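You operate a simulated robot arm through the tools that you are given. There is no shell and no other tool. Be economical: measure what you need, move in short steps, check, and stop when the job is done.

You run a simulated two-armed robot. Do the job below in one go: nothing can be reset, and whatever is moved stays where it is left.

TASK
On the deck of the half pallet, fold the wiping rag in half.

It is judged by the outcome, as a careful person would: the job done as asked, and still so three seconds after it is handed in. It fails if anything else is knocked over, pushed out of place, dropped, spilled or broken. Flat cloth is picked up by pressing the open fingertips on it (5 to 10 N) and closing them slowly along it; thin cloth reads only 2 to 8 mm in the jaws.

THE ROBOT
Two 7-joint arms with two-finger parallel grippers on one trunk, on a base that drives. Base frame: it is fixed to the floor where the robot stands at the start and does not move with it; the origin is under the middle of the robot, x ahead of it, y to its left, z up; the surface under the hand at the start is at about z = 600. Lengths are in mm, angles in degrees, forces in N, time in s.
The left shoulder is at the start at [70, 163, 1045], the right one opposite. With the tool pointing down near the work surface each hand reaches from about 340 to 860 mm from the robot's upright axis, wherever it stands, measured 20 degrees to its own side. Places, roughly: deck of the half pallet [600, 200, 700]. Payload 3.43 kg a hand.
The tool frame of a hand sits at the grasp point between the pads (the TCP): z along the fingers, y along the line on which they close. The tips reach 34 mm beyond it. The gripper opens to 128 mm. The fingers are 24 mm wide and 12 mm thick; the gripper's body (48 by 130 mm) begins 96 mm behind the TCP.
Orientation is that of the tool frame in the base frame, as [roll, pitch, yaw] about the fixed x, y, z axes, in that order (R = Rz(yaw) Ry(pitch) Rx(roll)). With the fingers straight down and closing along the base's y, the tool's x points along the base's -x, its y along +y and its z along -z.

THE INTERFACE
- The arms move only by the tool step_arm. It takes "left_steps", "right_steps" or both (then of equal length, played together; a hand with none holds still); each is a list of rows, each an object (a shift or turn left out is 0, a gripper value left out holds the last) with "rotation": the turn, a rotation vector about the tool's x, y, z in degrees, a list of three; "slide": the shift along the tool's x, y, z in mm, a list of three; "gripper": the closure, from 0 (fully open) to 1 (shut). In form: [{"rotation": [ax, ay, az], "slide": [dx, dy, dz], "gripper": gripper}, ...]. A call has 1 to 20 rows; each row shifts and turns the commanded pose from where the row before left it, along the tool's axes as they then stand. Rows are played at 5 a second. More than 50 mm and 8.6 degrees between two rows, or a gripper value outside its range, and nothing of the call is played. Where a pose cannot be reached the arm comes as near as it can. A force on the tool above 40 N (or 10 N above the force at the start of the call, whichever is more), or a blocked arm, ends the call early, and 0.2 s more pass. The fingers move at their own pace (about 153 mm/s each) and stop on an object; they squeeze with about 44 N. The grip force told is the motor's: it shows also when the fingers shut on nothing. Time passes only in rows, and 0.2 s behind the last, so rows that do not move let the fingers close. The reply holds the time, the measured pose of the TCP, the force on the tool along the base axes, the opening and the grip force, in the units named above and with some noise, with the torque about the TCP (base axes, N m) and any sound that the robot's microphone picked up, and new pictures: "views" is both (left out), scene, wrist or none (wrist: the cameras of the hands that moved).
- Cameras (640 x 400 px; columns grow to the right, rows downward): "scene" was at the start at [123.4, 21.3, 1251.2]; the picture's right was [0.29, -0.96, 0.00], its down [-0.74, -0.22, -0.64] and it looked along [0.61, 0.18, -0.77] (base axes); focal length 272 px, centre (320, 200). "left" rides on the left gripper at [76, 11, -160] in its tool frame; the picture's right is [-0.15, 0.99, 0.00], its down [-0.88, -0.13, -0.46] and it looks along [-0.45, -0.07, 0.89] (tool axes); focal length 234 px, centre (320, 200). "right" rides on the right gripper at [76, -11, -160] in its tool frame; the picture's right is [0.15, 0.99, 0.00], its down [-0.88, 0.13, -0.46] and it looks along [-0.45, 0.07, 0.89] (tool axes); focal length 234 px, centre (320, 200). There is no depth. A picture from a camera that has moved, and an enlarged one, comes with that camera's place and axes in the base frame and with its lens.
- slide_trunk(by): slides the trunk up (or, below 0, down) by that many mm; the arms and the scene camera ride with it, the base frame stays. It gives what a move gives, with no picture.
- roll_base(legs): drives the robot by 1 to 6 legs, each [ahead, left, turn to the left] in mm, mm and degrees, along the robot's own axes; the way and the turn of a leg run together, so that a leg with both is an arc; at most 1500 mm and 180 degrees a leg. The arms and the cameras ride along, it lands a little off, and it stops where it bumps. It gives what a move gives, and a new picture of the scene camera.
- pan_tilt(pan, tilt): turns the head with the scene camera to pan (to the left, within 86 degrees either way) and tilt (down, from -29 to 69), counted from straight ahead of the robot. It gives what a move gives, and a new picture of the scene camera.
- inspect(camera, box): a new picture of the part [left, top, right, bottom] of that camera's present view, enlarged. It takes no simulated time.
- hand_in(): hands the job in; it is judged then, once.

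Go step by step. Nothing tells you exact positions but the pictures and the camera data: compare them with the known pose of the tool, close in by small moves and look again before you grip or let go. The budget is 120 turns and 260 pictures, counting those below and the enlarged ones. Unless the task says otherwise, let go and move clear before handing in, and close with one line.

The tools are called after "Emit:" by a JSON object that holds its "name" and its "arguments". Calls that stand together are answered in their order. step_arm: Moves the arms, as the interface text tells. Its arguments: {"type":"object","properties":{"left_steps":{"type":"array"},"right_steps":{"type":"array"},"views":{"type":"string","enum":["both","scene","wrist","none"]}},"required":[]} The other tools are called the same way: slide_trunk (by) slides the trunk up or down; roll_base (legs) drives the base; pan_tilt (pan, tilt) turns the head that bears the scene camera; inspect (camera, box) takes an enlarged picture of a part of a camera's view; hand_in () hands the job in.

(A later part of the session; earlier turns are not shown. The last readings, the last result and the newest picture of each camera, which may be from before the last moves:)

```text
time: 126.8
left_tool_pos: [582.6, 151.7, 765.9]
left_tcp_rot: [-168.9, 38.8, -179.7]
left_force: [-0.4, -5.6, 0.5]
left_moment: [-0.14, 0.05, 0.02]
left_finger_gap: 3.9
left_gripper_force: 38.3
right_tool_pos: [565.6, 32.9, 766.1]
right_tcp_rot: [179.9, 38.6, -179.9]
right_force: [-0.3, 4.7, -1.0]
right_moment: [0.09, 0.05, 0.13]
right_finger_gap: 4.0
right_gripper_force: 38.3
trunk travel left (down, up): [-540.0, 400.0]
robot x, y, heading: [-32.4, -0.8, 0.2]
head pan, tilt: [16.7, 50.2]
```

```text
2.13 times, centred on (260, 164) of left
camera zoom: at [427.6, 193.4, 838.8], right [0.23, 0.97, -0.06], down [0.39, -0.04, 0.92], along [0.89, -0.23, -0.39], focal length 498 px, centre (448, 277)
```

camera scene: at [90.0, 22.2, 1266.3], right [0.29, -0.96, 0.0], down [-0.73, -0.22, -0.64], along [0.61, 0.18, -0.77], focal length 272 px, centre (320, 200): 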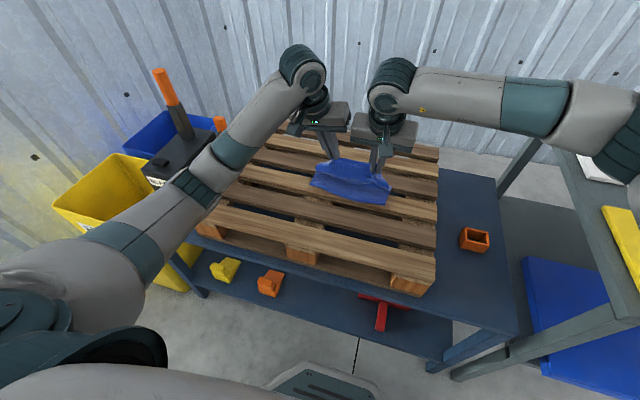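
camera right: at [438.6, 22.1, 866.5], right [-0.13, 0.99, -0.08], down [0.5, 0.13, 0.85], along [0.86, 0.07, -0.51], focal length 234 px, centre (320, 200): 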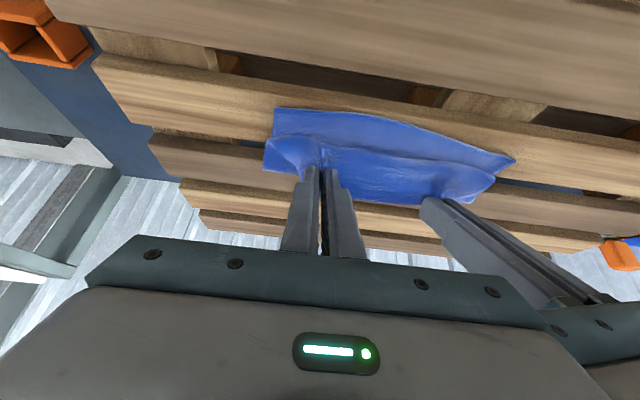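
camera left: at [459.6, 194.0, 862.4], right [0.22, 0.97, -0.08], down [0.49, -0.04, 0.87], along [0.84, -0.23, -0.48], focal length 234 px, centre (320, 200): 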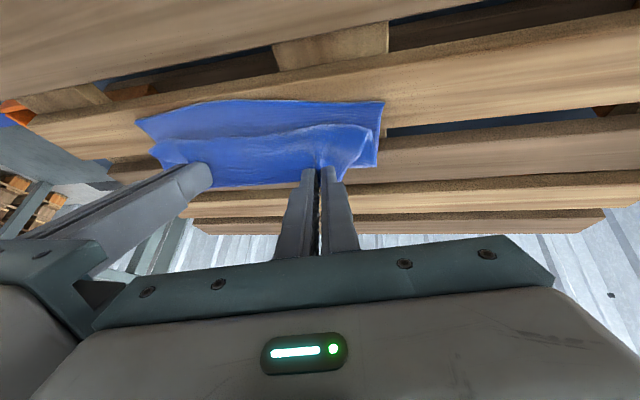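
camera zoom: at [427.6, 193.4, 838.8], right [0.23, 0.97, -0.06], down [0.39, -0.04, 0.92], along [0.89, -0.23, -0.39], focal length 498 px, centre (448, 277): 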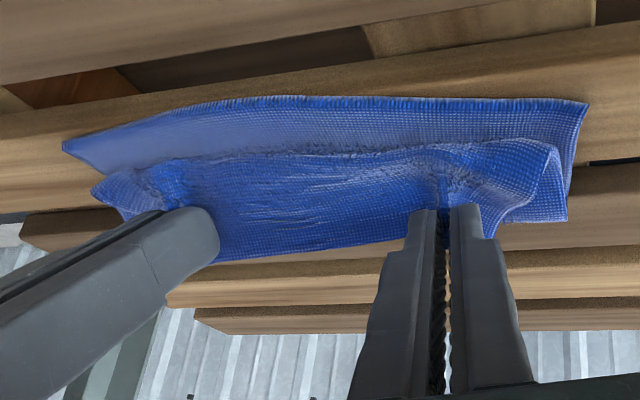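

The far hem now hangs just above the near edge, within about 10 mm along its length. Releasing here and lifting straight up.

Emit:
{"name": "step_arm", "arguments": {"left_steps": [{"gripper": 0.92}, {"gripper": 0.85}, {}, {}, {"slide": [-3.8, 0, -4.7]}, {"slide": [-6.3, 0, -7.8]}, {"slide": [-12.6, 0, -15.5]}, {"slide": [-12.6, 5, -15.5]}, {"slide": [-12.6, 5, -15.5]}, {}], "right_steps": [{"gripper": 0.92}, {"gripper": 0.85}, {}, {}, {"slide": [-3.8, 0, -4.7]}, {"slide": [-6.3, 0, -7.8]}, {"slide": [-12.6, 0, -15.5]}, {"slide": [-12.6, -10, -15.5]}, {"slide": [-12.6, -10, -15.5]}, {}], "views": "both"}}

Emit:
{"name": "inspect", "arguments": {"camera": "right", "box": [240, 70, 540, 258]}}

Emit:
{"name": "inspect", "arguments": {"camera": "left", "box": [110, 70, 410, 258]}}

```text
time: 129.0
left_tool_pos: [586.0, 174.5, 840.9]
left_tcp_rot: [-168.9, 38.8, -179.7]
left_force: [0.1, 1.2, 0.1]
left_moment: [0.02, 0.01, 0.02]
left_finger_gap: 19.2
left_gripper_force: 0.0
right_tool_pos: [568.1, 14.5, 842.4]
right_tcp_rot: [180.0, 38.6, -180.0]
right_force: [-1.2, -0.4, 0.7]
right_moment: [-0.05, 0.0, -0.01]
right_finger_gap: 19.0
right_gripper_force: 0.0
trunk travel left (down, up): [-540.0, 400.0]
robot x, y, heading: [-32.5, -0.0, -0.3]
head pan, tilt: [16.7, 50.2]
camera scene: at [91.7, 22.3, 1266.1], right [0.29, -0.96, 0.0], down [-0.74, -0.22, -0.64], along [0.61, 0.18, -0.77], focal length 272 px, centre (320, 200)
camera right: at [409.3, 3.1, 921.0], right [-0.12, 0.99, -0.09], down [0.4, 0.13, 0.91], along [0.91, 0.07, -0.41], focal length 234 px, centre (320, 200)
camera left: at [431.2, 216.1, 914.0], right [0.23, 0.97, -0.06], down [0.39, -0.04, 0.92], along [0.89, -0.23, -0.39], focal length 234 px, centre (320, 200)
```

scene: 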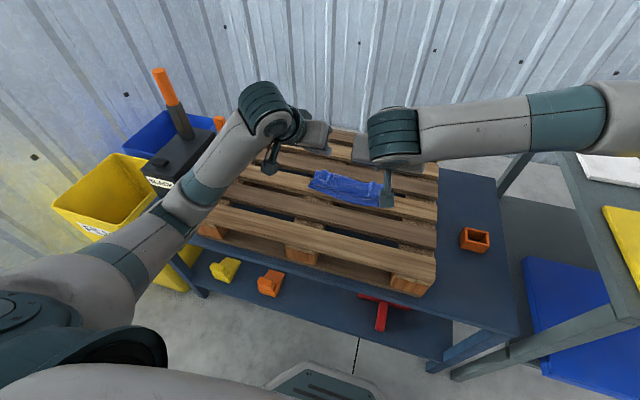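
right: 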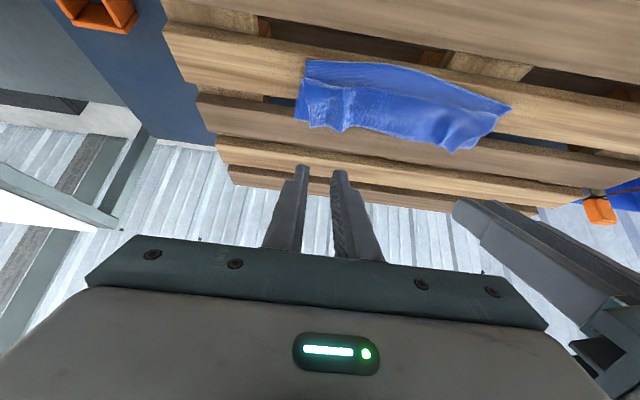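
left: 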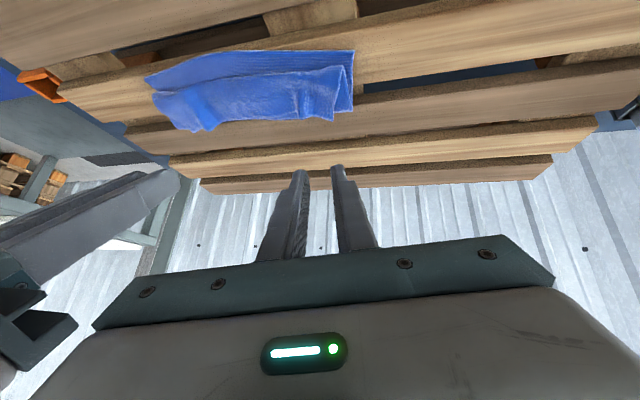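

```text
2.13 times, centred on (390, 164) of right
camera zoom: at [409.3, 3.1, 921.0], right [-0.12, 0.99, -0.09], down [0.4, 0.13, 0.91], along [0.91, 0.07, -0.41], focal length 498 px, centre (171, 277)
```

zoom: 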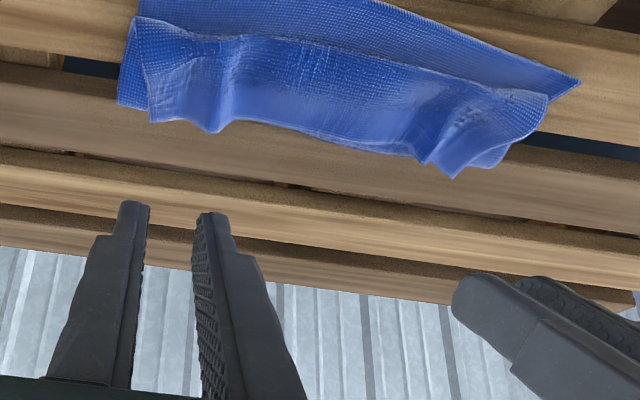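

```text
2.13 times, centred on (260, 164) of left
camera zoom: at [431.2, 216.1, 914.0], right [0.23, 0.97, -0.06], down [0.39, -0.04, 0.92], along [0.89, -0.23, -0.39], focal length 498 px, centre (448, 277)
```

zoom: 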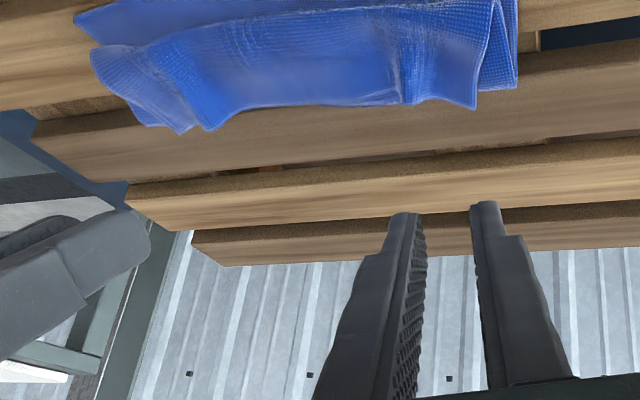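

The strip fell back again, with the hem on top at the far side; a pinch along the edge always leaves it reversed. I'll turn both grippers 90° so they can pinch the hem edge-on, one finger beyond it and one on the cloth, which leaves no reversed strip.

Emit:
{"name": "step_arm", "arguments": {"left_steps": [{"rotation": [-5.5, 0, 0], "slide": [0, 25, -10]}, {"rotation": [-5.5, 0, 0], "slide": [0, 25, -10]}, {"rotation": [0, 7.8, 0]}, {"rotation": [0, 7.8, 0]}, {"rotation": [0, 7.8, 0]}, {"rotation": [0, 7.8, 0]}, {"rotation": [0, 7.6, 0]}, {"rotation": [0, 0, 8.2]}, {"rotation": [0, 0, 8.2]}, {"rotation": [0, 0, 8.2]}, {"rotation": [0, 0, 8.2]}, {"rotation": [0, 0, 8.2]}, {"rotation": [0, 0, 8.2]}, {"rotation": [0, 0, 8.2]}, {"rotation": [0, 0, 8.2]}, {"rotation": [0, 0, 8.2]}, {"rotation": [0, 0, 8.2]}, {"rotation": [0, 0, 8.0]}, {}], "right_steps": [{"slide": [0, -25, -10]}, {"slide": [0, -25, -10]}, {"rotation": [0, 7.8, 0]}, {"rotation": [0, 7.8, 0]}, {"rotation": [0, 7.8, 0]}, {"rotation": [0, 7.8, 0]}, {"rotation": [0, 7.4, 0]}, {"rotation": [0, 0, -8.2]}, {"rotation": [0, 0, -8.2]}, {"rotation": [0, 0, -8.2]}, {"rotation": [0, 0, -8.2]}, {"rotation": [0, 0, -8.2]}, {"rotation": [0, 0, -8.2]}, {"rotation": [0, 0, -8.2]}, {"rotation": [0, 0, -8.2]}, {"rotation": [0, 0, -8.2]}, {"rotation": [0, 0, -8.2]}, {"rotation": [0, 0, -8.0]}, {}], "views": "both"}}

Emit:
{"name": "inspect", "arguments": {"camera": "scene", "box": [290, 140, 410, 215]}}

```text
time: 133.0
left_tool_pos: [577.4, 225.9, 850.7]
left_tcp_rot: [179.9, 0.1, 90.3]
left_force: [0.1, -0.3, 0.8]
left_moment: [0.01, -0.01, 0.05]
left_finger_gap: 19.3
left_gripper_force: 0.0
right_tool_pos: [555.8, -38.0, 856.1]
right_tcp_rot: [179.9, 0.0, -111.6]
right_force: [-0.2, 0.8, -0.1]
right_moment: [0.02, 0.0, -0.01]
right_finger_gap: 19.1
right_gripper_force: 0.2
right hand out of reach, approached as far as the arm can: row 16, 17, 18
trunk travel left (down, up): [-540.0, 400.0]
robot x, y, heading: [-31.9, -2.9, 0.3]
head pan, tilt: [16.7, 50.2]
camera scene: at [91.4, 22.2, 1266.2], right [0.29, -0.96, 0.0], down [-0.74, -0.22, -0.64], along [0.61, 0.18, -0.77], focal length 272 px, centre (320, 200)
camera right: at [537.7, -112.0, 1017.5], right [-0.97, 0.23, 0.0], down [0.2, 0.87, 0.46], along [0.1, 0.44, -0.89], focal length 234 px, centre (320, 200)
camera left: at [589.9, 301.9, 1010.2], right [0.99, -0.14, 0.0], down [-0.13, -0.88, 0.46], along [-0.06, -0.45, -0.89], focal length 234 px, centre (320, 200)
```

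scene: 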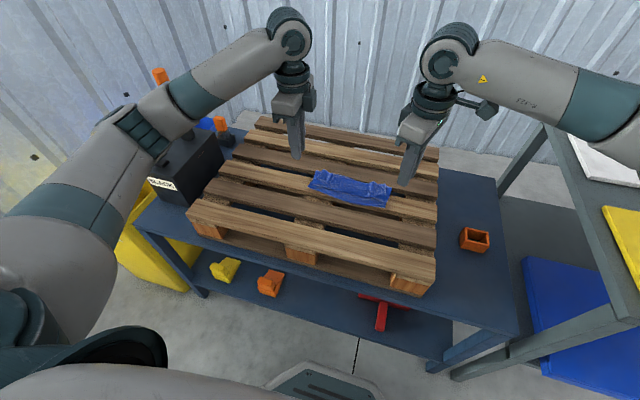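
right: 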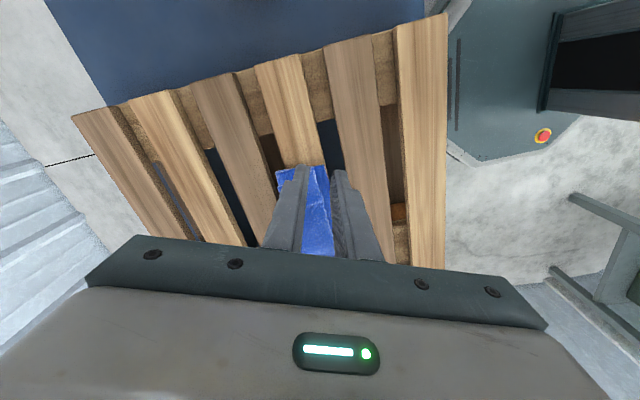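
left: 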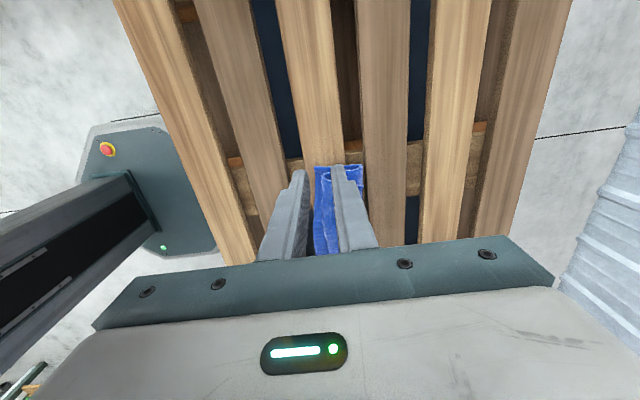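

```text
5.33 times, centred on (350, 178) of scene
camera zoom: at [91.4, 22.2, 1266.2], right [0.29, -0.96, 0.0], down [-0.74, -0.22, -0.64], along [0.61, 0.18, -0.77], focal length 1448 px, centre (160, 320)
```

zoom: 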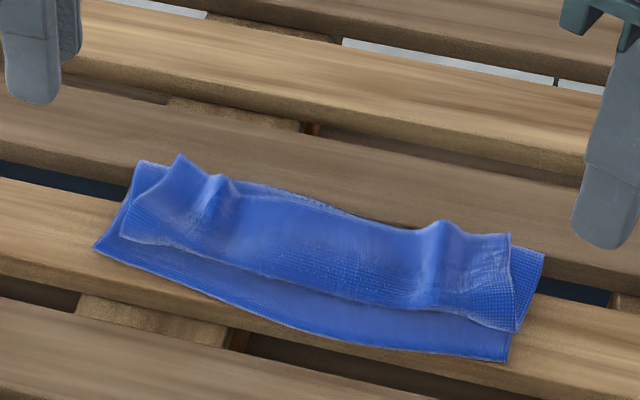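

The stack is a Z again, with the raised hem on top along x≈621–630 and the near edge at x≈545–565. The left gripper, now closing along x, will pinch the middle of the hem edge-on: inner finger on the cloth, outer finger beyond it over the next slat.

Emit:
{"name": "step_arm", "arguments": {"left_steps": [{"slide": [-34.5, 11.2, 20], "gripper": 0.69}, {"slide": [-34.5, 11.2, 20]}, {"slide": [-34.5, 11.2, 20]}, {"slide": [-34.5, 11.2, 20]}, {}], "views": "both"}}

Emit:
{"name": "inspect", "arguments": {"camera": "left", "box": [220, 90, 460, 240]}}

```text
time: 134.2
left_tool_pos: [621.0, 90.4, 765.9]
left_tcp_rot: [179.9, 0.1, 90.3]
left_force: [-0.3, 0.2, -0.4]
left_moment: [0.0, -0.01, -0.01]
left_finger_gap: 39.7
left_gripper_force: 0.0
right_tool_pos: [554.9, -37.6, 856.0]
right_tcp_rot: [-179.9, 0.1, -111.5]
right_force: [0.0, -0.4, -0.1]
right_moment: [0.03, 0.0, -0.02]
right_finger_gap: 19.3
right_gripper_force: 0.2
trunk travel left (down, up): [-540.0, 400.0]
robot x, y, heading: [-27.1, 0.6, 0.1]
head pan, tilt: [16.7, 50.2]
camera scene: at [91.0, 22.9, 1266.2], right [0.29, -0.96, 0.0], down [-0.74, -0.22, -0.64], along [0.61, 0.18, -0.77], focal length 272 px, centre (320, 200)
camera left: at [633.0, 167.3, 927.2], right [0.99, -0.14, 0.0], down [-0.13, -0.88, 0.46], along [-0.06, -0.45, -0.89], focal length 234 px, centre (320, 200)
```

scene: 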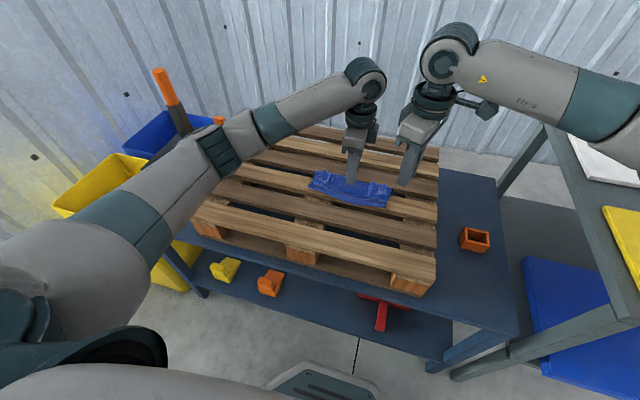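
left: 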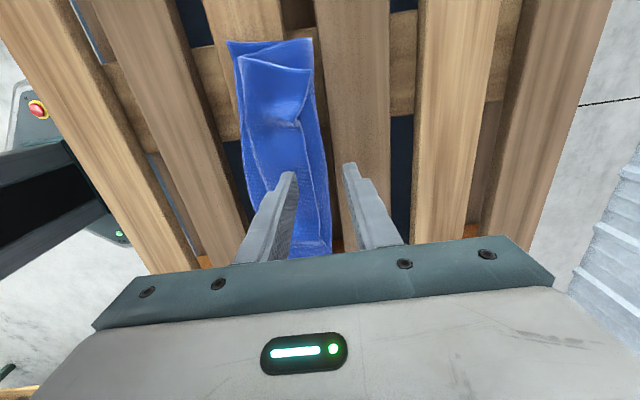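

```text
2.67 times, centred on (340, 165) of left
camera zoom: at [633.0, 167.3, 927.2], right [0.99, -0.14, 0.0], down [-0.13, -0.88, 0.46], along [-0.06, -0.45, -0.89], focal length 624 px, centre (267, 293)
```

zoom: 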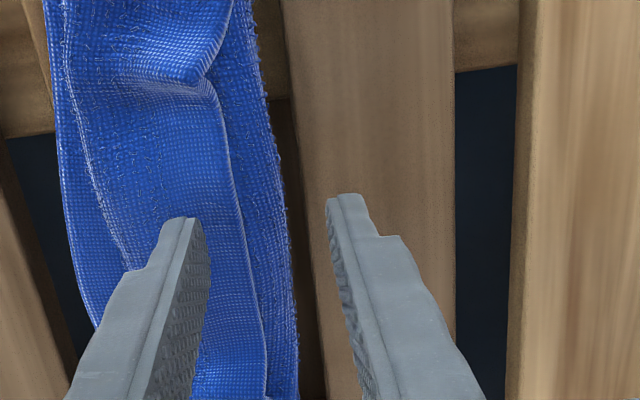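

Clear view: the flap's hem is at x≈613 and the lower fold at x≈627. I'll lean the gripper 10° so the outer finger rides above the lower fold, then lower the inner finger onto the flap.

Emit:
{"name": "step_arm", "arguments": {"left_steps": [{"rotation": [-5, 0, 0], "slide": [0, -7, 0]}, {"rotation": [-5, 0, 0], "slide": [0, -7, 0]}, {"slide": [0, -1.0, 5.9]}, {"slide": [0, -0.5, 3]}, {}, {}], "views": "none"}}

Emit:
{"name": "inspect", "arguments": {"camera": "left", "box": [220, 90, 460, 240]}}

```text
time: 135.6
left_tool_pos: [607.8, 87.8, 760.4]
left_tcp_rot: [169.9, 0.0, 90.3]
left_force: [0.6, 0.5, 1.7]
left_moment: [0.02, 0.05, -0.03]
left_finger_gap: 39.6
left_gripper_force: 0.0
right_tool_pos: [554.9, -36.5, 856.0]
right_tcp_rot: [-179.9, 0.0, -111.6]
right_force: [0.0, 0.0, 0.2]
right_moment: [0.01, 0.0, 0.01]
right_finger_gap: 19.2
right_gripper_force: 0.1
trunk travel left (down, up): [-540.0, 400.0]
robot x, y, heading: [-30.3, -3.4, 0.2]
head pan, tilt: [16.7, 50.2]
```

```text
2.67 times, centred on (340, 165) of left
camera zoom: at [592.3, 164.8, 919.2], right [0.97, -0.14, 0.17], down [-0.2, -0.88, 0.43], along [0.09, -0.45, -0.89], focal length 624 px, centre (267, 293)
```

zoom: 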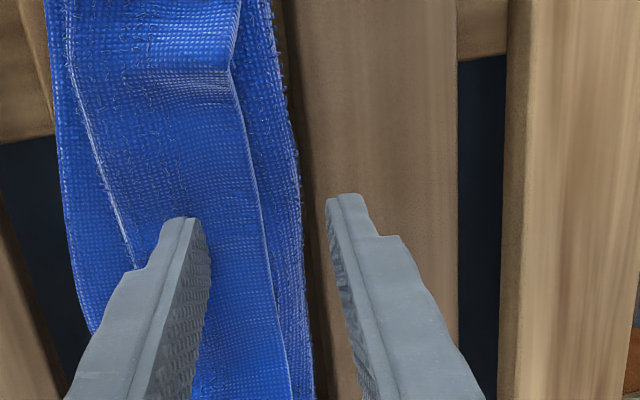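

Emit:
{"name": "step_arm", "arguments": {"left_steps": [{"slide": [0, -0.3, 2]}, {"slide": [0, 0, 1]}, {}, {}], "views": "none"}}

```text
time: 136.6
left_tool_pos: [608.4, 89.4, 758.6]
left_tcp_rot: [169.8, 0.1, 90.3]
left_force: [-0.3, 2.6, 5.0]
left_moment: [0.06, 0.15, -0.03]
left_finger_gap: 39.4
left_gripper_force: 0.1
right_tool_pos: [554.5, -37.3, 857.0]
right_tcp_rot: [179.9, 0.0, -111.6]
right_force: [-0.7, -0.5, 0.8]
right_moment: [-0.02, 0.01, 0.0]
right_finger_gap: 19.1
right_gripper_force: 0.1
trunk travel left (down, up): [-540.0, 400.0]
robot x, y, heading: [-30.0, 6.0, 0.1]
head pan, tilt: [16.7, 50.2]
```

Emit:
{"name": "step_arm", "arguments": {"left_steps": [{"slide": [0, 0, 0.8], "gripper": 0.71}, {"slide": [0, 0, 0.25], "gripper": 0.73}, {"slide": [0, 0, 0.25], "gripper": 0.75}, {"slide": [0, 0, 0.25], "gripper": 0.77}, {"slide": [0, 0, 0.25], "gripper": 0.79}, {"slide": [0, 0, 0.25], "gripper": 0.81}, {"slide": [0, 0, 0.25], "gripper": 0.83}, {"slide": [0, 0, 0.25], "gripper": 0.85}, {"slide": [0, 0, 0.25], "gripper": 0.87}, {}], "views": "none"}}

Emit:
{"name": "inspect", "arguments": {"camera": "left", "box": [220, 90, 460, 240]}}

```text
time: 138.8
left_tool_pos: [608.7, 87.9, 754.6]
left_tcp_rot: [169.9, 0.1, 90.3]
left_force: [1.5, 1.3, 5.8]
left_moment: [0.05, 0.04, -0.03]
left_finger_gap: 15.0
left_gripper_force: 0.0
right_tool_pos: [555.9, -37.6, 857.1]
right_tcp_rot: [180.0, -0.1, -111.6]
right_force: [-0.4, 0.9, 0.7]
right_moment: [0.02, 0.0, 0.01]
right_finger_gap: 19.1
right_gripper_force: 0.1
trunk travel left (down, up): [-540.0, 400.0]
robot x, y, heading: [-33.5, 0.1, 0.2]
head pan, tilt: [16.7, 50.2]
```

```text
2.67 times, centred on (340, 165) of left
camera zoom: at [594.0, 163.5, 914.9], right [0.97, -0.14, 0.17], down [-0.2, -0.88, 0.43], along [0.09, -0.45, -0.89], focal length 624 px, centre (267, 293)
```

zoom: 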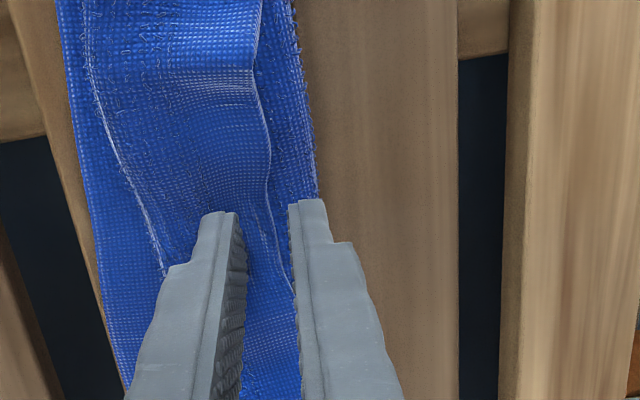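

The hem has reached the outer finger. Finishing the close with continued light pressure.

Emit:
{"name": "step_arm", "arguments": {"left_steps": [{"slide": [0, 0, 0.25], "gripper": 0.885}, {"slide": [0, 0, 0.2], "gripper": 0.9}, {"slide": [0, 0, 0.2], "gripper": 0.915}, {"slide": [0, 0, 0.2], "gripper": 0.93}, {"slide": [0, 0, 0.2], "gripper": 0.945}, {"slide": [0, 0, 0.2], "gripper": 0.96}, {"gripper": 0.98}, {"gripper": 1.0}, {}, {}], "views": "none"}}

Emit:
{"name": "inspect", "arguments": {"camera": "left", "box": [220, 90, 460, 240]}}

```text
time: 141.0
left_tool_pos: [610.0, 87.6, 754.2]
left_tcp_rot: [169.9, 0.1, 90.2]
left_force: [-2.2, 0.1, 4.8]
left_moment: [0.05, 0.09, 0.01]
left_finger_gap: 0.3
left_gripper_force: 33.0
right_tool_pos: [554.5, -38.1, 856.7]
right_tcp_rot: [179.9, 0.1, -111.7]
right_force: [0.4, 0.5, 0.3]
right_moment: [-0.02, 0.0, 0.0]
right_finger_gap: 19.3
right_gripper_force: 0.0
trunk travel left (down, up): [-540.0, 400.0]
robot x, y, heading: [-31.8, 0.9, 0.4]
head pan, tilt: [16.7, 50.2]
```

```text
2.67 times, centred on (340, 165) of left
camera zoom: at [593.2, 163.4, 913.6], right [0.97, -0.14, 0.17], down [-0.2, -0.88, 0.43], along [0.09, -0.45, -0.89], focal length 624 px, centre (267, 293)
```

zoom: 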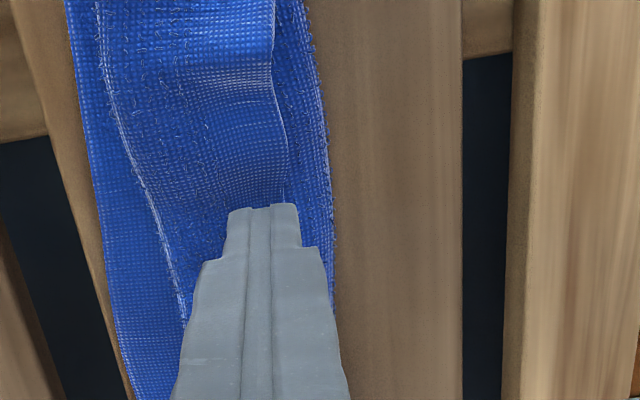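

That slipped. Since the wrists can now turn through far more range here, I'll instead grip the two standing ridges at the hem with the fingers tilted 45° back, then rotate past 100° while carrying the hem over. First returning both hands to the normal yaw and tilting back.

Emit:
{"name": "step_arm", "arguments": {"left_steps": [{"slide": [15, 0, -40], "gripper": 0.8}, {"rotation": [5, 0, 0], "slide": [30, 0, -40]}, {"rotation": [5, 0, 0], "slide": [30, 0, -20]}, {"rotation": [0, 0, -8.2]}, {"rotation": [0, 0, -8.2]}, {"rotation": [0, 0, -8.2]}, {"rotation": [0, 0, -8.2]}, {"rotation": [0, 0, -8.2]}, {"rotation": [0, 0, -8.2]}, {"rotation": [0, 0, -8.2]}, {"rotation": [0, 0, -8.2]}, {"rotation": [0, 0, -8.2]}, {"rotation": [0, 0, -8.2]}, {"rotation": [0, 0, -8.2]}, {"rotation": [0, 7.5, 0]}, {"rotation": [0, 7.5, 0]}, {"rotation": [0, 7.5, 0]}, {"rotation": [0, 7.5, 0]}, {"rotation": [0, 7.5, 0]}, {"rotation": [0, 7.5, 0]}], "right_steps": [{"gripper": 0.75}, {}, {}, {"rotation": [0, 0, 8.2]}, {"rotation": [0, 0, 8.2]}, {"rotation": [0, 0, 8.2]}, {"rotation": [0, 0, 8.2]}, {"rotation": [0, 0, 8.2]}, {"rotation": [0, 0, 8.2]}, {"rotation": [0, 0, 8.2]}, {"rotation": [0, 0, 8.2]}, {"rotation": [0, 0, 2.8]}, {}, {}, {"rotation": [0, 7.5, 0]}, {"rotation": [0, 7.5, 0]}, {"rotation": [0, 7.5, 0]}, {"rotation": [0, 7.5, 0]}, {"rotation": [0, 7.5, 0]}, {"rotation": [0, 7.5, 0]}], "views": "none"}}

Emit:
{"name": "roll_base", "arguments": {"legs": [[45, 0, 0]]}}

Emit:
{"name": "inspect", "arguments": {"camera": "scene", "box": [280, 140, 420, 228]}}

```text
time: 145.2
left_tool_pos: [594.3, 162.5, 852.0]
left_tcp_rot: [-179.8, -44.9, -179.6]
left_force: [-0.3, -0.9, -0.6]
left_moment: [0.02, 0.01, 0.02]
left_finger_gap: 25.6
left_gripper_force: 0.1
right_tool_pos: [554.9, -37.5, 855.5]
right_tcp_rot: [180.0, -45.1, -179.9]
right_force: [0.2, -0.3, -0.7]
right_moment: [0.02, -0.02, 0.02]
right_finger_gap: 32.1
right_gripper_force: 0.1
trunk travel left (down, up): [-540.0, 400.0]
robot x, y, heading: [-32.0, 2.1, -0.1]
head pan, tilt: [16.7, 50.2]
```

```text
time: 146.1
left_tool_pos: [638.4, 162.5, 853.6]
left_tcp_rot: [-179.9, -44.9, -179.7]
left_force: [0.7, -0.4, -0.5]
left_moment: [-0.01, 0.04, 0.02]
left_finger_gap: 25.8
left_gripper_force: 0.1
right_tool_pos: [598.7, -38.8, 855.9]
right_tcp_rot: [179.9, -45.1, 180.0]
right_force: [0.0, -0.5, -0.1]
right_moment: [-0.02, 0.06, -0.03]
right_finger_gap: 32.1
right_gripper_force: 0.1
trunk travel left (down, up): [-540.0, 400.0]
robot x, y, heading: [13.0, 0.8, 0.1]
head pan, tilt: [16.7, 50.2]
camera scene: at [136.6, 22.0, 1266.1], right [0.29, -0.96, 0.0], down [-0.74, -0.22, -0.64], along [0.61, 0.18, -0.77], focal length 272 px, centre (320, 200)
```

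scene: 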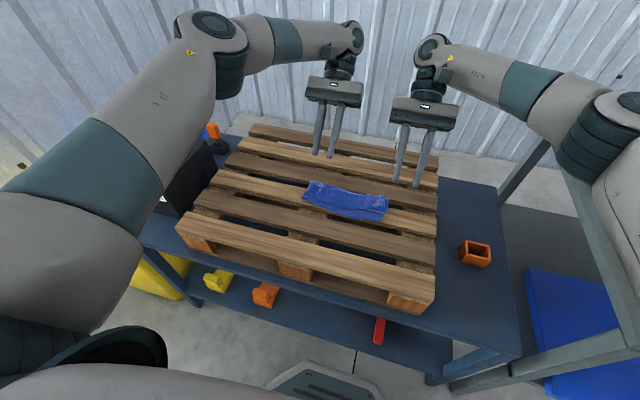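

```text
4.55 times, centred on (350, 184) of scene
camera zoom: at [136.6, 22.0, 1266.1], right [0.29, -0.96, 0.0], down [-0.74, -0.22, -0.64], along [0.61, 0.18, -0.77], focal length 1234 px, centre (184, 273)
```

zoom: 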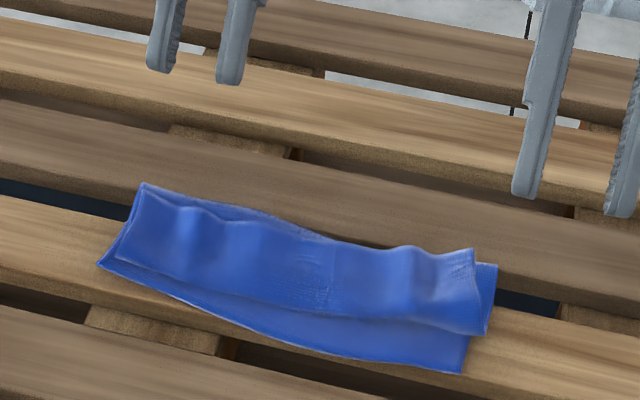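

The hem lies at x≈617–630 on top. Moving both tilted hands to just above it.

Emit:
{"name": "step_arm", "arguments": {"left_steps": [{"slide": [-12.7, -1.1, 19.1], "gripper": 0.73}, {"slide": [-12.7, -1.1, 19.1]}, {"slide": [-12.7, -1.1, 19.1]}, {"slide": [-12.7, -1.1, 19.1]}, {}], "right_steps": [{"slide": [-20.3, 16, 12.2], "gripper": 0.73}, {"slide": [-20.3, 16, 12.2]}, {"slide": [-20.3, 16, 12.2]}, {"slide": [-20.3, 16, 12.2]}, {}], "views": "none"}}

Emit:
{"name": "inspect", "arguments": {"camera": "left", "box": [180, 90, 420, 240]}}

Emit:
{"name": "inspect", "arguments": {"camera": "right", "box": [240, 90, 480, 240]}}

```text
time: 147.3
left_tool_pos: [620.8, 153.4, 762.1]
left_tcp_rot: [-180.0, -44.8, -179.5]
left_force: [0.8, 1.4, 0.5]
left_moment: [-0.22, 0.06, 0.24]
left_finger_gap: 34.7
left_gripper_force: 0.0
right_tool_pos: [619.3, 27.4, 762.7]
right_tcp_rot: [179.9, -44.9, 180.0]
right_force: [-0.1, -3.6, -0.2]
right_moment: [0.2, -0.12, -0.07]
right_finger_gap: 34.7
right_gripper_force: 0.1
trunk travel left (down, up): [-540.0, 400.0]
robot x, y, heading: [12.7, -2.7, -0.3]
head pan, tilt: [16.7, 50.2]
```

```text
2.67 times, centred on (300, 165) of left
camera zoom: at [681.3, 167.3, 928.9], right [0.1, 0.99, -0.1], down [0.95, -0.12, -0.3], along [-0.31, -0.07, -0.95], focal length 624 px, centre (373, 293)
```

zoom: 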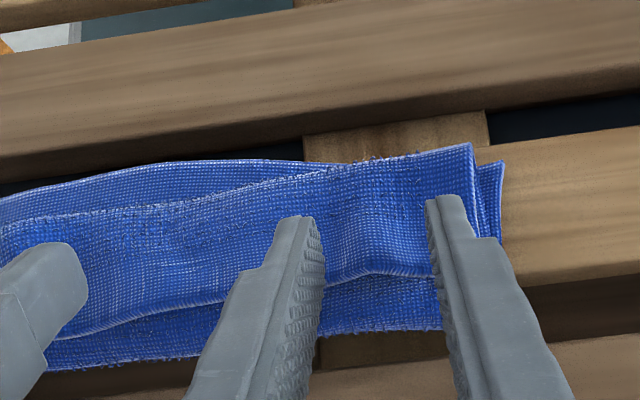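

```text
2.67 times, centred on (360, 165) of right
camera zoom: at [678.5, 14.9, 929.4], right [-0.1, 0.99, 0.1], down [0.95, 0.13, -0.3], along [-0.31, 0.07, -0.95], focal length 624 px, centre (213, 293)
```

zoom: 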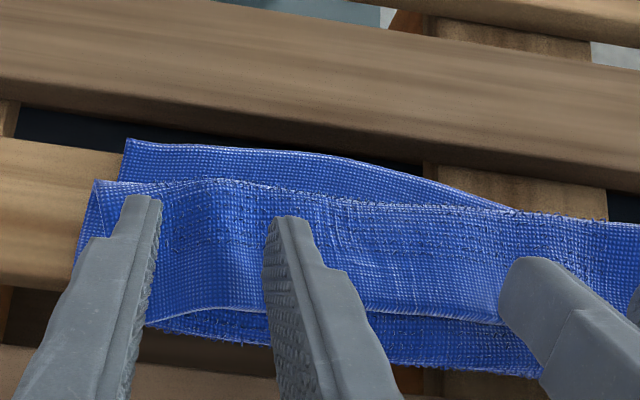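

Very clear view of the hem from here. Separating the hands a little and lowering to contact.

Emit:
{"name": "step_arm", "arguments": {"left_steps": [{"slide": [-1.8, 3, 4.6]}, {"slide": [-1.8, 2, 4.6]}, {}, {}], "right_steps": [{"slide": [-3.9, -3, 2.5]}, {"slide": [-3.9, -3, 2.5]}, {}, {}], "views": "none"}}

```text
time: 148.3
left_tool_pos: [615.6, 161.8, 752.2]
left_tcp_rot: [-179.8, -45.0, -179.7]
left_force: [0.8, -1.6, 3.1]
left_moment: [-0.07, 0.0, 0.0]
left_finger_gap: 34.6
left_gripper_force: 0.1
right_tool_pos: [622.1, 19.6, 753.5]
right_tcp_rot: [-180.0, -45.1, -179.9]
right_force: [-0.2, 1.8, 1.6]
right_moment: [0.05, 0.03, 0.03]
right_finger_gap: 34.4
right_gripper_force: 0.0
trunk travel left (down, up): [-540.0, 400.0]
robot x, y, heading: [14.6, 3.2, 0.1]
head pan, tilt: [16.7, 50.2]
```

Emit:
{"name": "step_arm", "arguments": {"left_steps": [{"slide": [-1.0, 0, 1.0]}, {}, {}], "right_steps": [{"slide": [-1.4, 0, 1.4]}, {}, {}], "views": "none"}}

```text
time: 149.1
left_tool_pos: [616.3, 162.2, 752.5]
left_tcp_rot: [-179.9, -44.7, -179.6]
left_force: [0.9, -1.6, 3.0]
left_moment: [-0.03, -0.01, 0.05]
left_finger_gap: 34.6
left_gripper_force: 0.1
right_tool_pos: [620.8, 20.4, 754.3]
right_tcp_rot: [-180.0, -44.9, -179.9]
right_force: [-0.6, 2.2, 3.6]
right_moment: [0.07, 0.09, -0.07]
right_finger_gap: 34.5
right_gripper_force: 0.0
trunk travel left (down, up): [-540.0, 400.0]
robot x, y, heading: [8.7, -0.5, 0.2]
head pan, tilt: [16.7, 50.2]
```

Emit:
{"name": "step_arm", "arguments": {"left_steps": [{"slide": [-1.3, 0, 1.3]}, {}, {}], "right_steps": [{"slide": [-1.0, 0, 1.0]}, {}, {}], "views": "none"}}

```text
time: 149.9
left_tool_pos: [615.4, 161.2, 751.6]
left_tcp_rot: [-179.9, -44.8, -179.7]
left_force: [2.9, -1.3, 6.5]
left_moment: [0.0, -0.01, 0.02]
left_finger_gap: 34.3
left_gripper_force: 0.2
right_tool_pos: [622.3, 20.5, 751.3]
right_tcp_rot: [-179.9, -45.0, 180.0]
right_force: [-0.3, 0.4, 6.7]
right_moment: [0.04, 0.12, -0.01]
right_finger_gap: 34.3
right_gripper_force: 0.1
trunk travel left (down, up): [-540.0, 400.0]
robot x, y, heading: [10.9, -3.1, -0.0]
head pan, tilt: [16.7, 50.2]
```

Around 7 N each. A touch more and closing slowly.

Emit:
{"name": "step_arm", "arguments": {"left_steps": [{"slide": [-0.4, 0, 0.4]}, {"gripper": 0.745}, {"gripper": 0.76}, {"gripper": 0.775}, {"gripper": 0.79}, {"gripper": 0.805}, {"gripper": 0.82}, {"gripper": 0.835}, {"gripper": 0.85}, {"gripper": 0.865}, {"gripper": 0.88}, {"gripper": 0.895}, {"gripper": 0.91}, {"gripper": 0.925}, {"gripper": 0.94}, {"gripper": 0.96}, {"gripper": 0.98}, {"gripper": 1.0}, {}, {}], "right_steps": [{"slide": [-0.4, 0, 0.4]}, {"gripper": 0.745}, {"gripper": 0.76}, {"gripper": 0.775}, {"gripper": 0.79}, {"gripper": 0.805}, {"gripper": 0.82}, {"gripper": 0.835}, {"gripper": 0.85}, {"gripper": 0.865}, {"gripper": 0.88}, {"gripper": 0.895}, {"gripper": 0.91}, {"gripper": 0.925}, {"gripper": 0.94}, {"gripper": 0.96}, {"gripper": 0.98}, {"gripper": 1.0}, {}, {}], "views": "wrist"}}

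```text
time: 154.1
left_tool_pos: [614.6, 162.3, 750.6]
left_tcp_rot: [-179.9, -44.9, -179.7]
left_force: [0.8, -2.2, 5.1]
left_moment: [-0.06, 0.09, 0.04]
left_finger_gap: 3.6
left_gripper_force: 38.4
right_tool_pos: [622.8, 20.7, 749.0]
right_tcp_rot: [-180.0, -45.0, 179.9]
right_force: [0.3, 1.0, 5.6]
right_moment: [0.03, 0.04, -0.01]
right_finger_gap: 0.1
right_gripper_force: 32.3
trunk travel left (down, up): [-540.0, 400.0]
robot x, y, heading: [11.3, 0.1, -0.0]
head pan, tilt: [16.7, 50.2]
camera right: at [681.3, 9.1, 918.3], right [-0.1, 0.99, 0.1], down [0.95, 0.13, -0.3], along [-0.31, 0.07, -0.95], focal length 234 px, centre (320, 200)
camera left: at [675.6, 174.3, 918.1], right [0.1, 0.99, -0.1], down [0.95, -0.12, -0.3], along [-0.31, -0.07, -0.95], focal length 234 px, centre (320, 200)
```

right: 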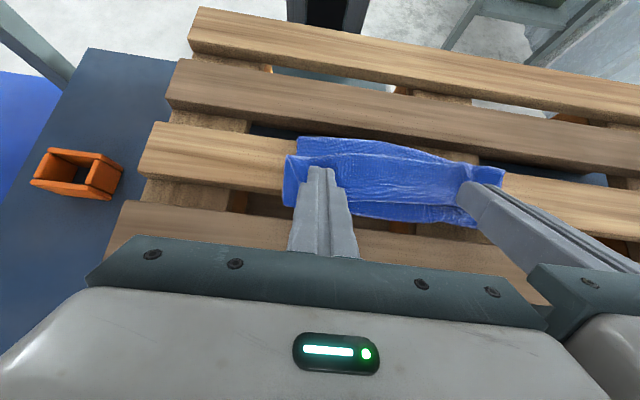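
left: 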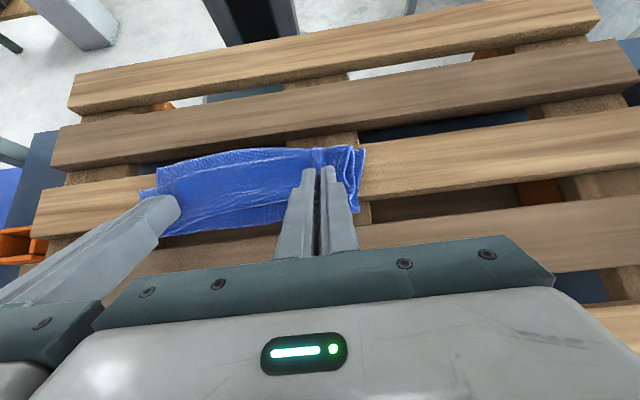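

The left has it. Retrying the right with a wider gap and a firmer press.

Emit:
{"name": "step_arm", "arguments": {"right_steps": [{"slide": [6, 0, -6]}, {"slide": [3, 3, -3], "gripper": 0.65}, {"slide": [1, 2, 0]}, {}, {"slide": [-5, 0, 5]}, {"slide": [-3, 0, 3]}, {"slide": [-1, 0, 1]}, {}, {}], "views": "none"}}

Emit:
{"name": "inspect", "arguments": {"camera": "right", "box": [240, 90, 480, 240]}}

```text
time: 156.1
left_tool_pos: [615.9, 161.7, 750.4]
left_tcp_rot: [-179.9, -44.9, -179.7]
left_force: [0.7, -1.2, 4.7]
left_moment: [0.0, 0.09, 0.0]
left_finger_gap: 3.3
left_gripper_force: 37.7
right_tool_pos: [622.2, 23.7, 750.5]
right_tcp_rot: [179.9, -44.9, -179.9]
right_force: [-1.1, -1.4, 5.7]
right_moment: [-0.03, 0.12, 0.05]
right_finger_gap: 44.7
right_gripper_force: 0.1
trunk travel left (down, up): [-540.0, 400.0]
robot x, y, heading: [7.6, 2.8, 0.2]
head pan, tilt: [16.7, 50.2]
```

```text
2.67 times, centred on (360, 165) of right
camera zoom: at [680.6, 13.9, 918.6], right [-0.1, 0.99, 0.1], down [0.95, 0.13, -0.3], along [-0.31, 0.07, -0.95], focal length 624 px, centre (213, 293)
```

zoom: 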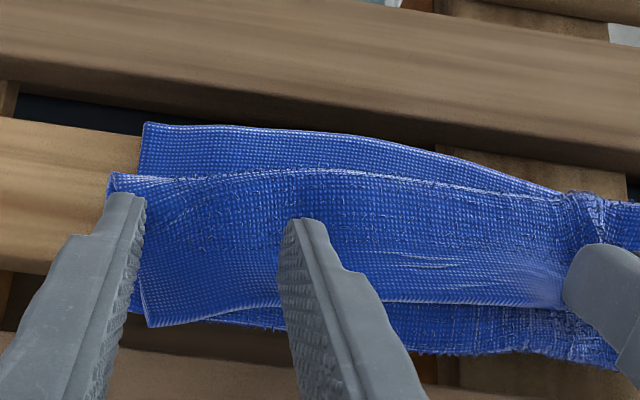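

Emit:
{"name": "step_arm", "arguments": {"right_steps": [{"slide": [2, 0, -2]}, {"slide": [0, 6, 0], "gripper": 0.68}, {"slide": [-2.3, 0, 2.3]}, {"slide": [-0.4, 0, 0.4]}, {}, {}], "views": "none"}}

```text
time: 157.5
left_tool_pos: [616.1, 163.5, 749.5]
left_tcp_rot: [-179.9, -44.9, -179.7]
left_force: [-0.8, -0.4, 5.8]
left_moment: [0.02, 0.13, 0.0]
left_finger_gap: 3.2
left_gripper_force: 38.2
right_tool_pos: [619.9, 30.1, 753.7]
right_tcp_rot: [179.9, -44.9, -180.0]
right_force: [1.3, 0.0, 2.7]
right_moment: [0.03, 0.0, -0.04]
right_finger_gap: 40.8
right_gripper_force: 0.0
right hand out of reach, approached as far as the arm can: row 2
trunk travel left (down, up): [-540.0, 400.0]
robot x, y, heading: [10.5, 0.0, -0.1]
head pan, tilt: [16.7, 50.2]
```

Emit:
{"name": "step_arm", "arguments": {"right_steps": [{"slide": [-1.6, 0, 1.6]}, {"slide": [-0.6, 0, 0.6]}, {}, {}], "views": "none"}}

```text
time: 158.5
left_tool_pos: [614.7, 162.0, 750.9]
left_tcp_rot: [-180.0, -44.8, -179.7]
left_force: [1.1, -1.5, 5.6]
left_moment: [0.0, 0.05, 0.0]
left_finger_gap: 3.2
left_gripper_force: 38.0
right_tool_pos: [620.3, 29.4, 749.6]
right_tcp_rot: [179.9, -44.9, 180.0]
right_force: [2.9, -0.3, 9.3]
right_moment: [-0.01, 0.06, 0.01]
right_finger_gap: 40.7
right_gripper_force: 0.0
trunk travel left (down, up): [-540.0, 400.0]
robot x, y, heading: [13.5, 2.5, -0.0]
head pan, tilt: [16.7, 50.2]
```

Emit:
{"name": "step_arm", "arguments": {"right_steps": [{"gripper": 0.695}, {"gripper": 0.71}, {"gripper": 0.725}, {"gripper": 0.74}, {"gripper": 0.755}, {"slide": [-0.2, 0, 0.2], "gripper": 0.77}, {"gripper": 0.785}, {"gripper": 0.8}, {"slide": [-0.2, 0, 0.2], "gripper": 0.815}, {"gripper": 0.83}, {"gripper": 0.845}, {"slide": [-0.2, 0, 0.2], "gripper": 0.86}, {"gripper": 0.88}, {"gripper": 0.9}, {"slide": [-0.2, 0, 0.2], "gripper": 0.92}, {"gripper": 0.94}, {"gripper": 0.96}, {"gripper": 0.98}, {"gripper": 1.0}, {}], "views": "wrist"}}

```text
time: 162.7
left_tool_pos: [615.0, 161.7, 751.7]
left_tcp_rot: [-179.8, -44.8, -179.7]
left_force: [1.8, -7.3, 5.8]
left_moment: [-0.21, 0.06, 0.16]
left_finger_gap: 3.2
left_gripper_force: 38.1
right_tool_pos: [619.2, 29.3, 749.8]
right_tcp_rot: [179.9, -45.0, -180.0]
right_force: [-1.2, 7.8, 11.9]
right_moment: [0.3, 0.26, -0.17]
right_finger_gap: 6.5
right_gripper_force: 40.5
trunk travel left (down, up): [-540.0, 400.0]
robot x, y, heading: [11.9, -0.1, 0.0]
head pan, tilt: [16.7, 50.2]
camera right: at [677.9, 19.6, 917.7], right [-0.1, 0.99, 0.1], down [0.95, 0.13, -0.3], along [-0.31, 0.07, -0.95], focal length 234 px, centre (320, 200)
```

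right: 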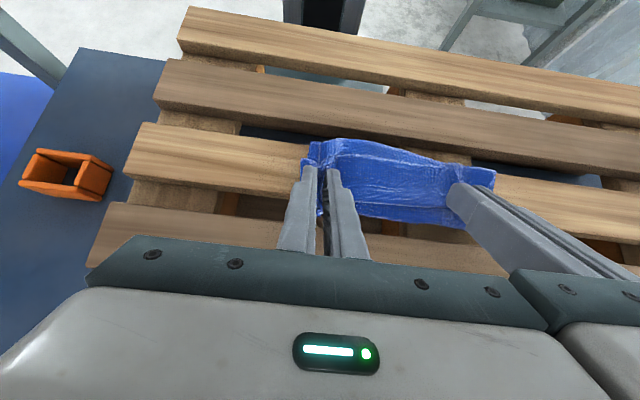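

Both hold now (3.2 and 6.5 mm), though the right may have caught more than one layer. Lifting slightly to check.

Emit:
{"name": "step_arm", "arguments": {"left_steps": [{"slide": [5, 0, -5], "rotation": [0, -4, 0]}, {"slide": [5, 0, -5], "rotation": [0, -4, 0]}, {"slide": [5.5, 0, -6], "rotation": [0, -4, 0]}, {"slide": [5, 0, -6.5], "rotation": [0, -4, 0]}, {}], "right_steps": [{"slide": [5, 0, -5], "rotation": [0, -4, 0]}, {"slide": [5, 0, -5], "rotation": [0, -4, 0]}, {"slide": [5.5, 0, -6], "rotation": [0, -4, 0]}, {"slide": [5, 0, -6.5], "rotation": [0, -4, 0]}, {}], "views": "wrist"}}

Emit:
{"name": "inspect", "arguments": {"camera": "scene", "box": [280, 140, 420, 228]}}

```text
time: 163.9
left_tool_pos: [614.5, 161.8, 781.2]
left_tcp_rot: [-179.9, -28.9, -179.7]
left_force: [1.4, -6.0, 0.5]
left_moment: [-0.23, 0.0, 0.06]
left_finger_gap: 3.5
left_gripper_force: 38.0
right_tool_pos: [618.3, 30.9, 778.6]
right_tcp_rot: [-180.0, -29.0, 179.9]
right_force: [-1.1, 6.6, -0.8]
right_moment: [0.26, 0.04, 0.0]
right_finger_gap: 6.2
right_gripper_force: 40.2
trunk travel left (down, up): [-540.0, 400.0]
robot x, y, heading: [8.6, 4.8, -0.1]
head pan, tilt: [16.7, 50.2]
camera right: at [629.2, 19.1, 955.7], right [-0.13, 0.99, 0.07], down [0.99, 0.13, -0.03], along [-0.04, 0.07, -1.0], focal length 234 px, centre (320, 200)
camera left: at [626.8, 174.3, 957.1], right [0.12, 0.99, -0.07], down [0.99, -0.12, -0.03], along [-0.03, -0.07, -1.0], focal length 234 px, centre (320, 200)
```

right: 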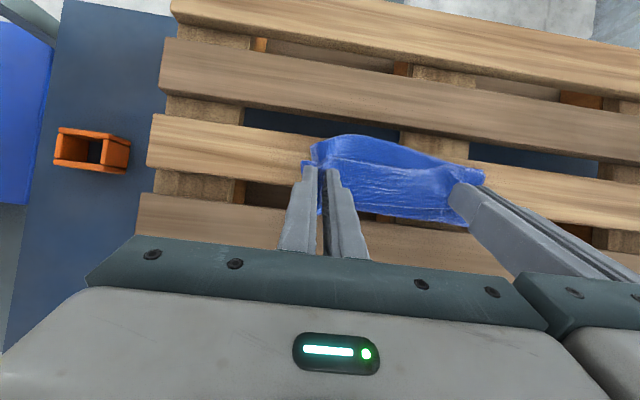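
left: 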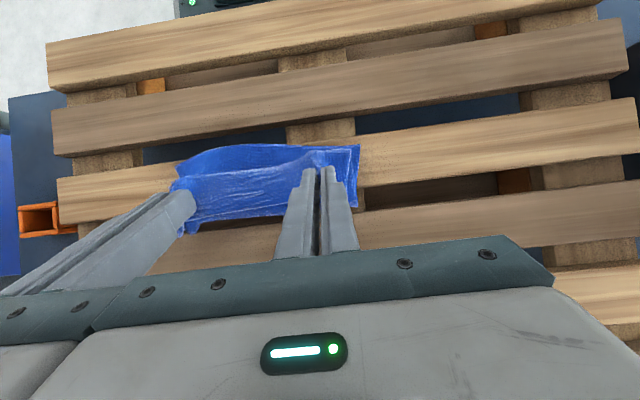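

```text
4.55 times, centred on (350, 184) of scene
camera zoom: at [136.2, 22.1, 1266.1], right [0.29, -0.96, 0.0], down [-0.74, -0.22, -0.64], along [0.61, 0.18, -0.77], focal length 1234 px, centre (184, 273)
```

zoom: 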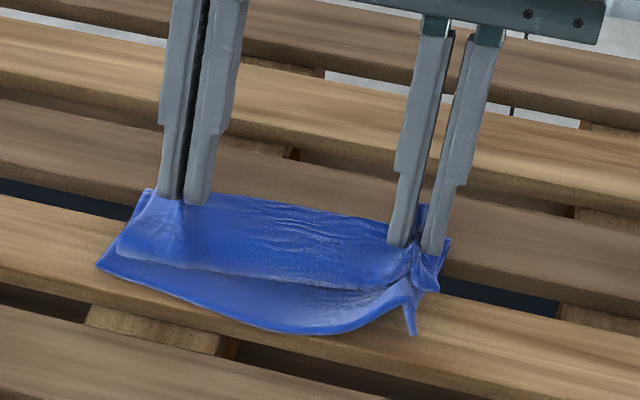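

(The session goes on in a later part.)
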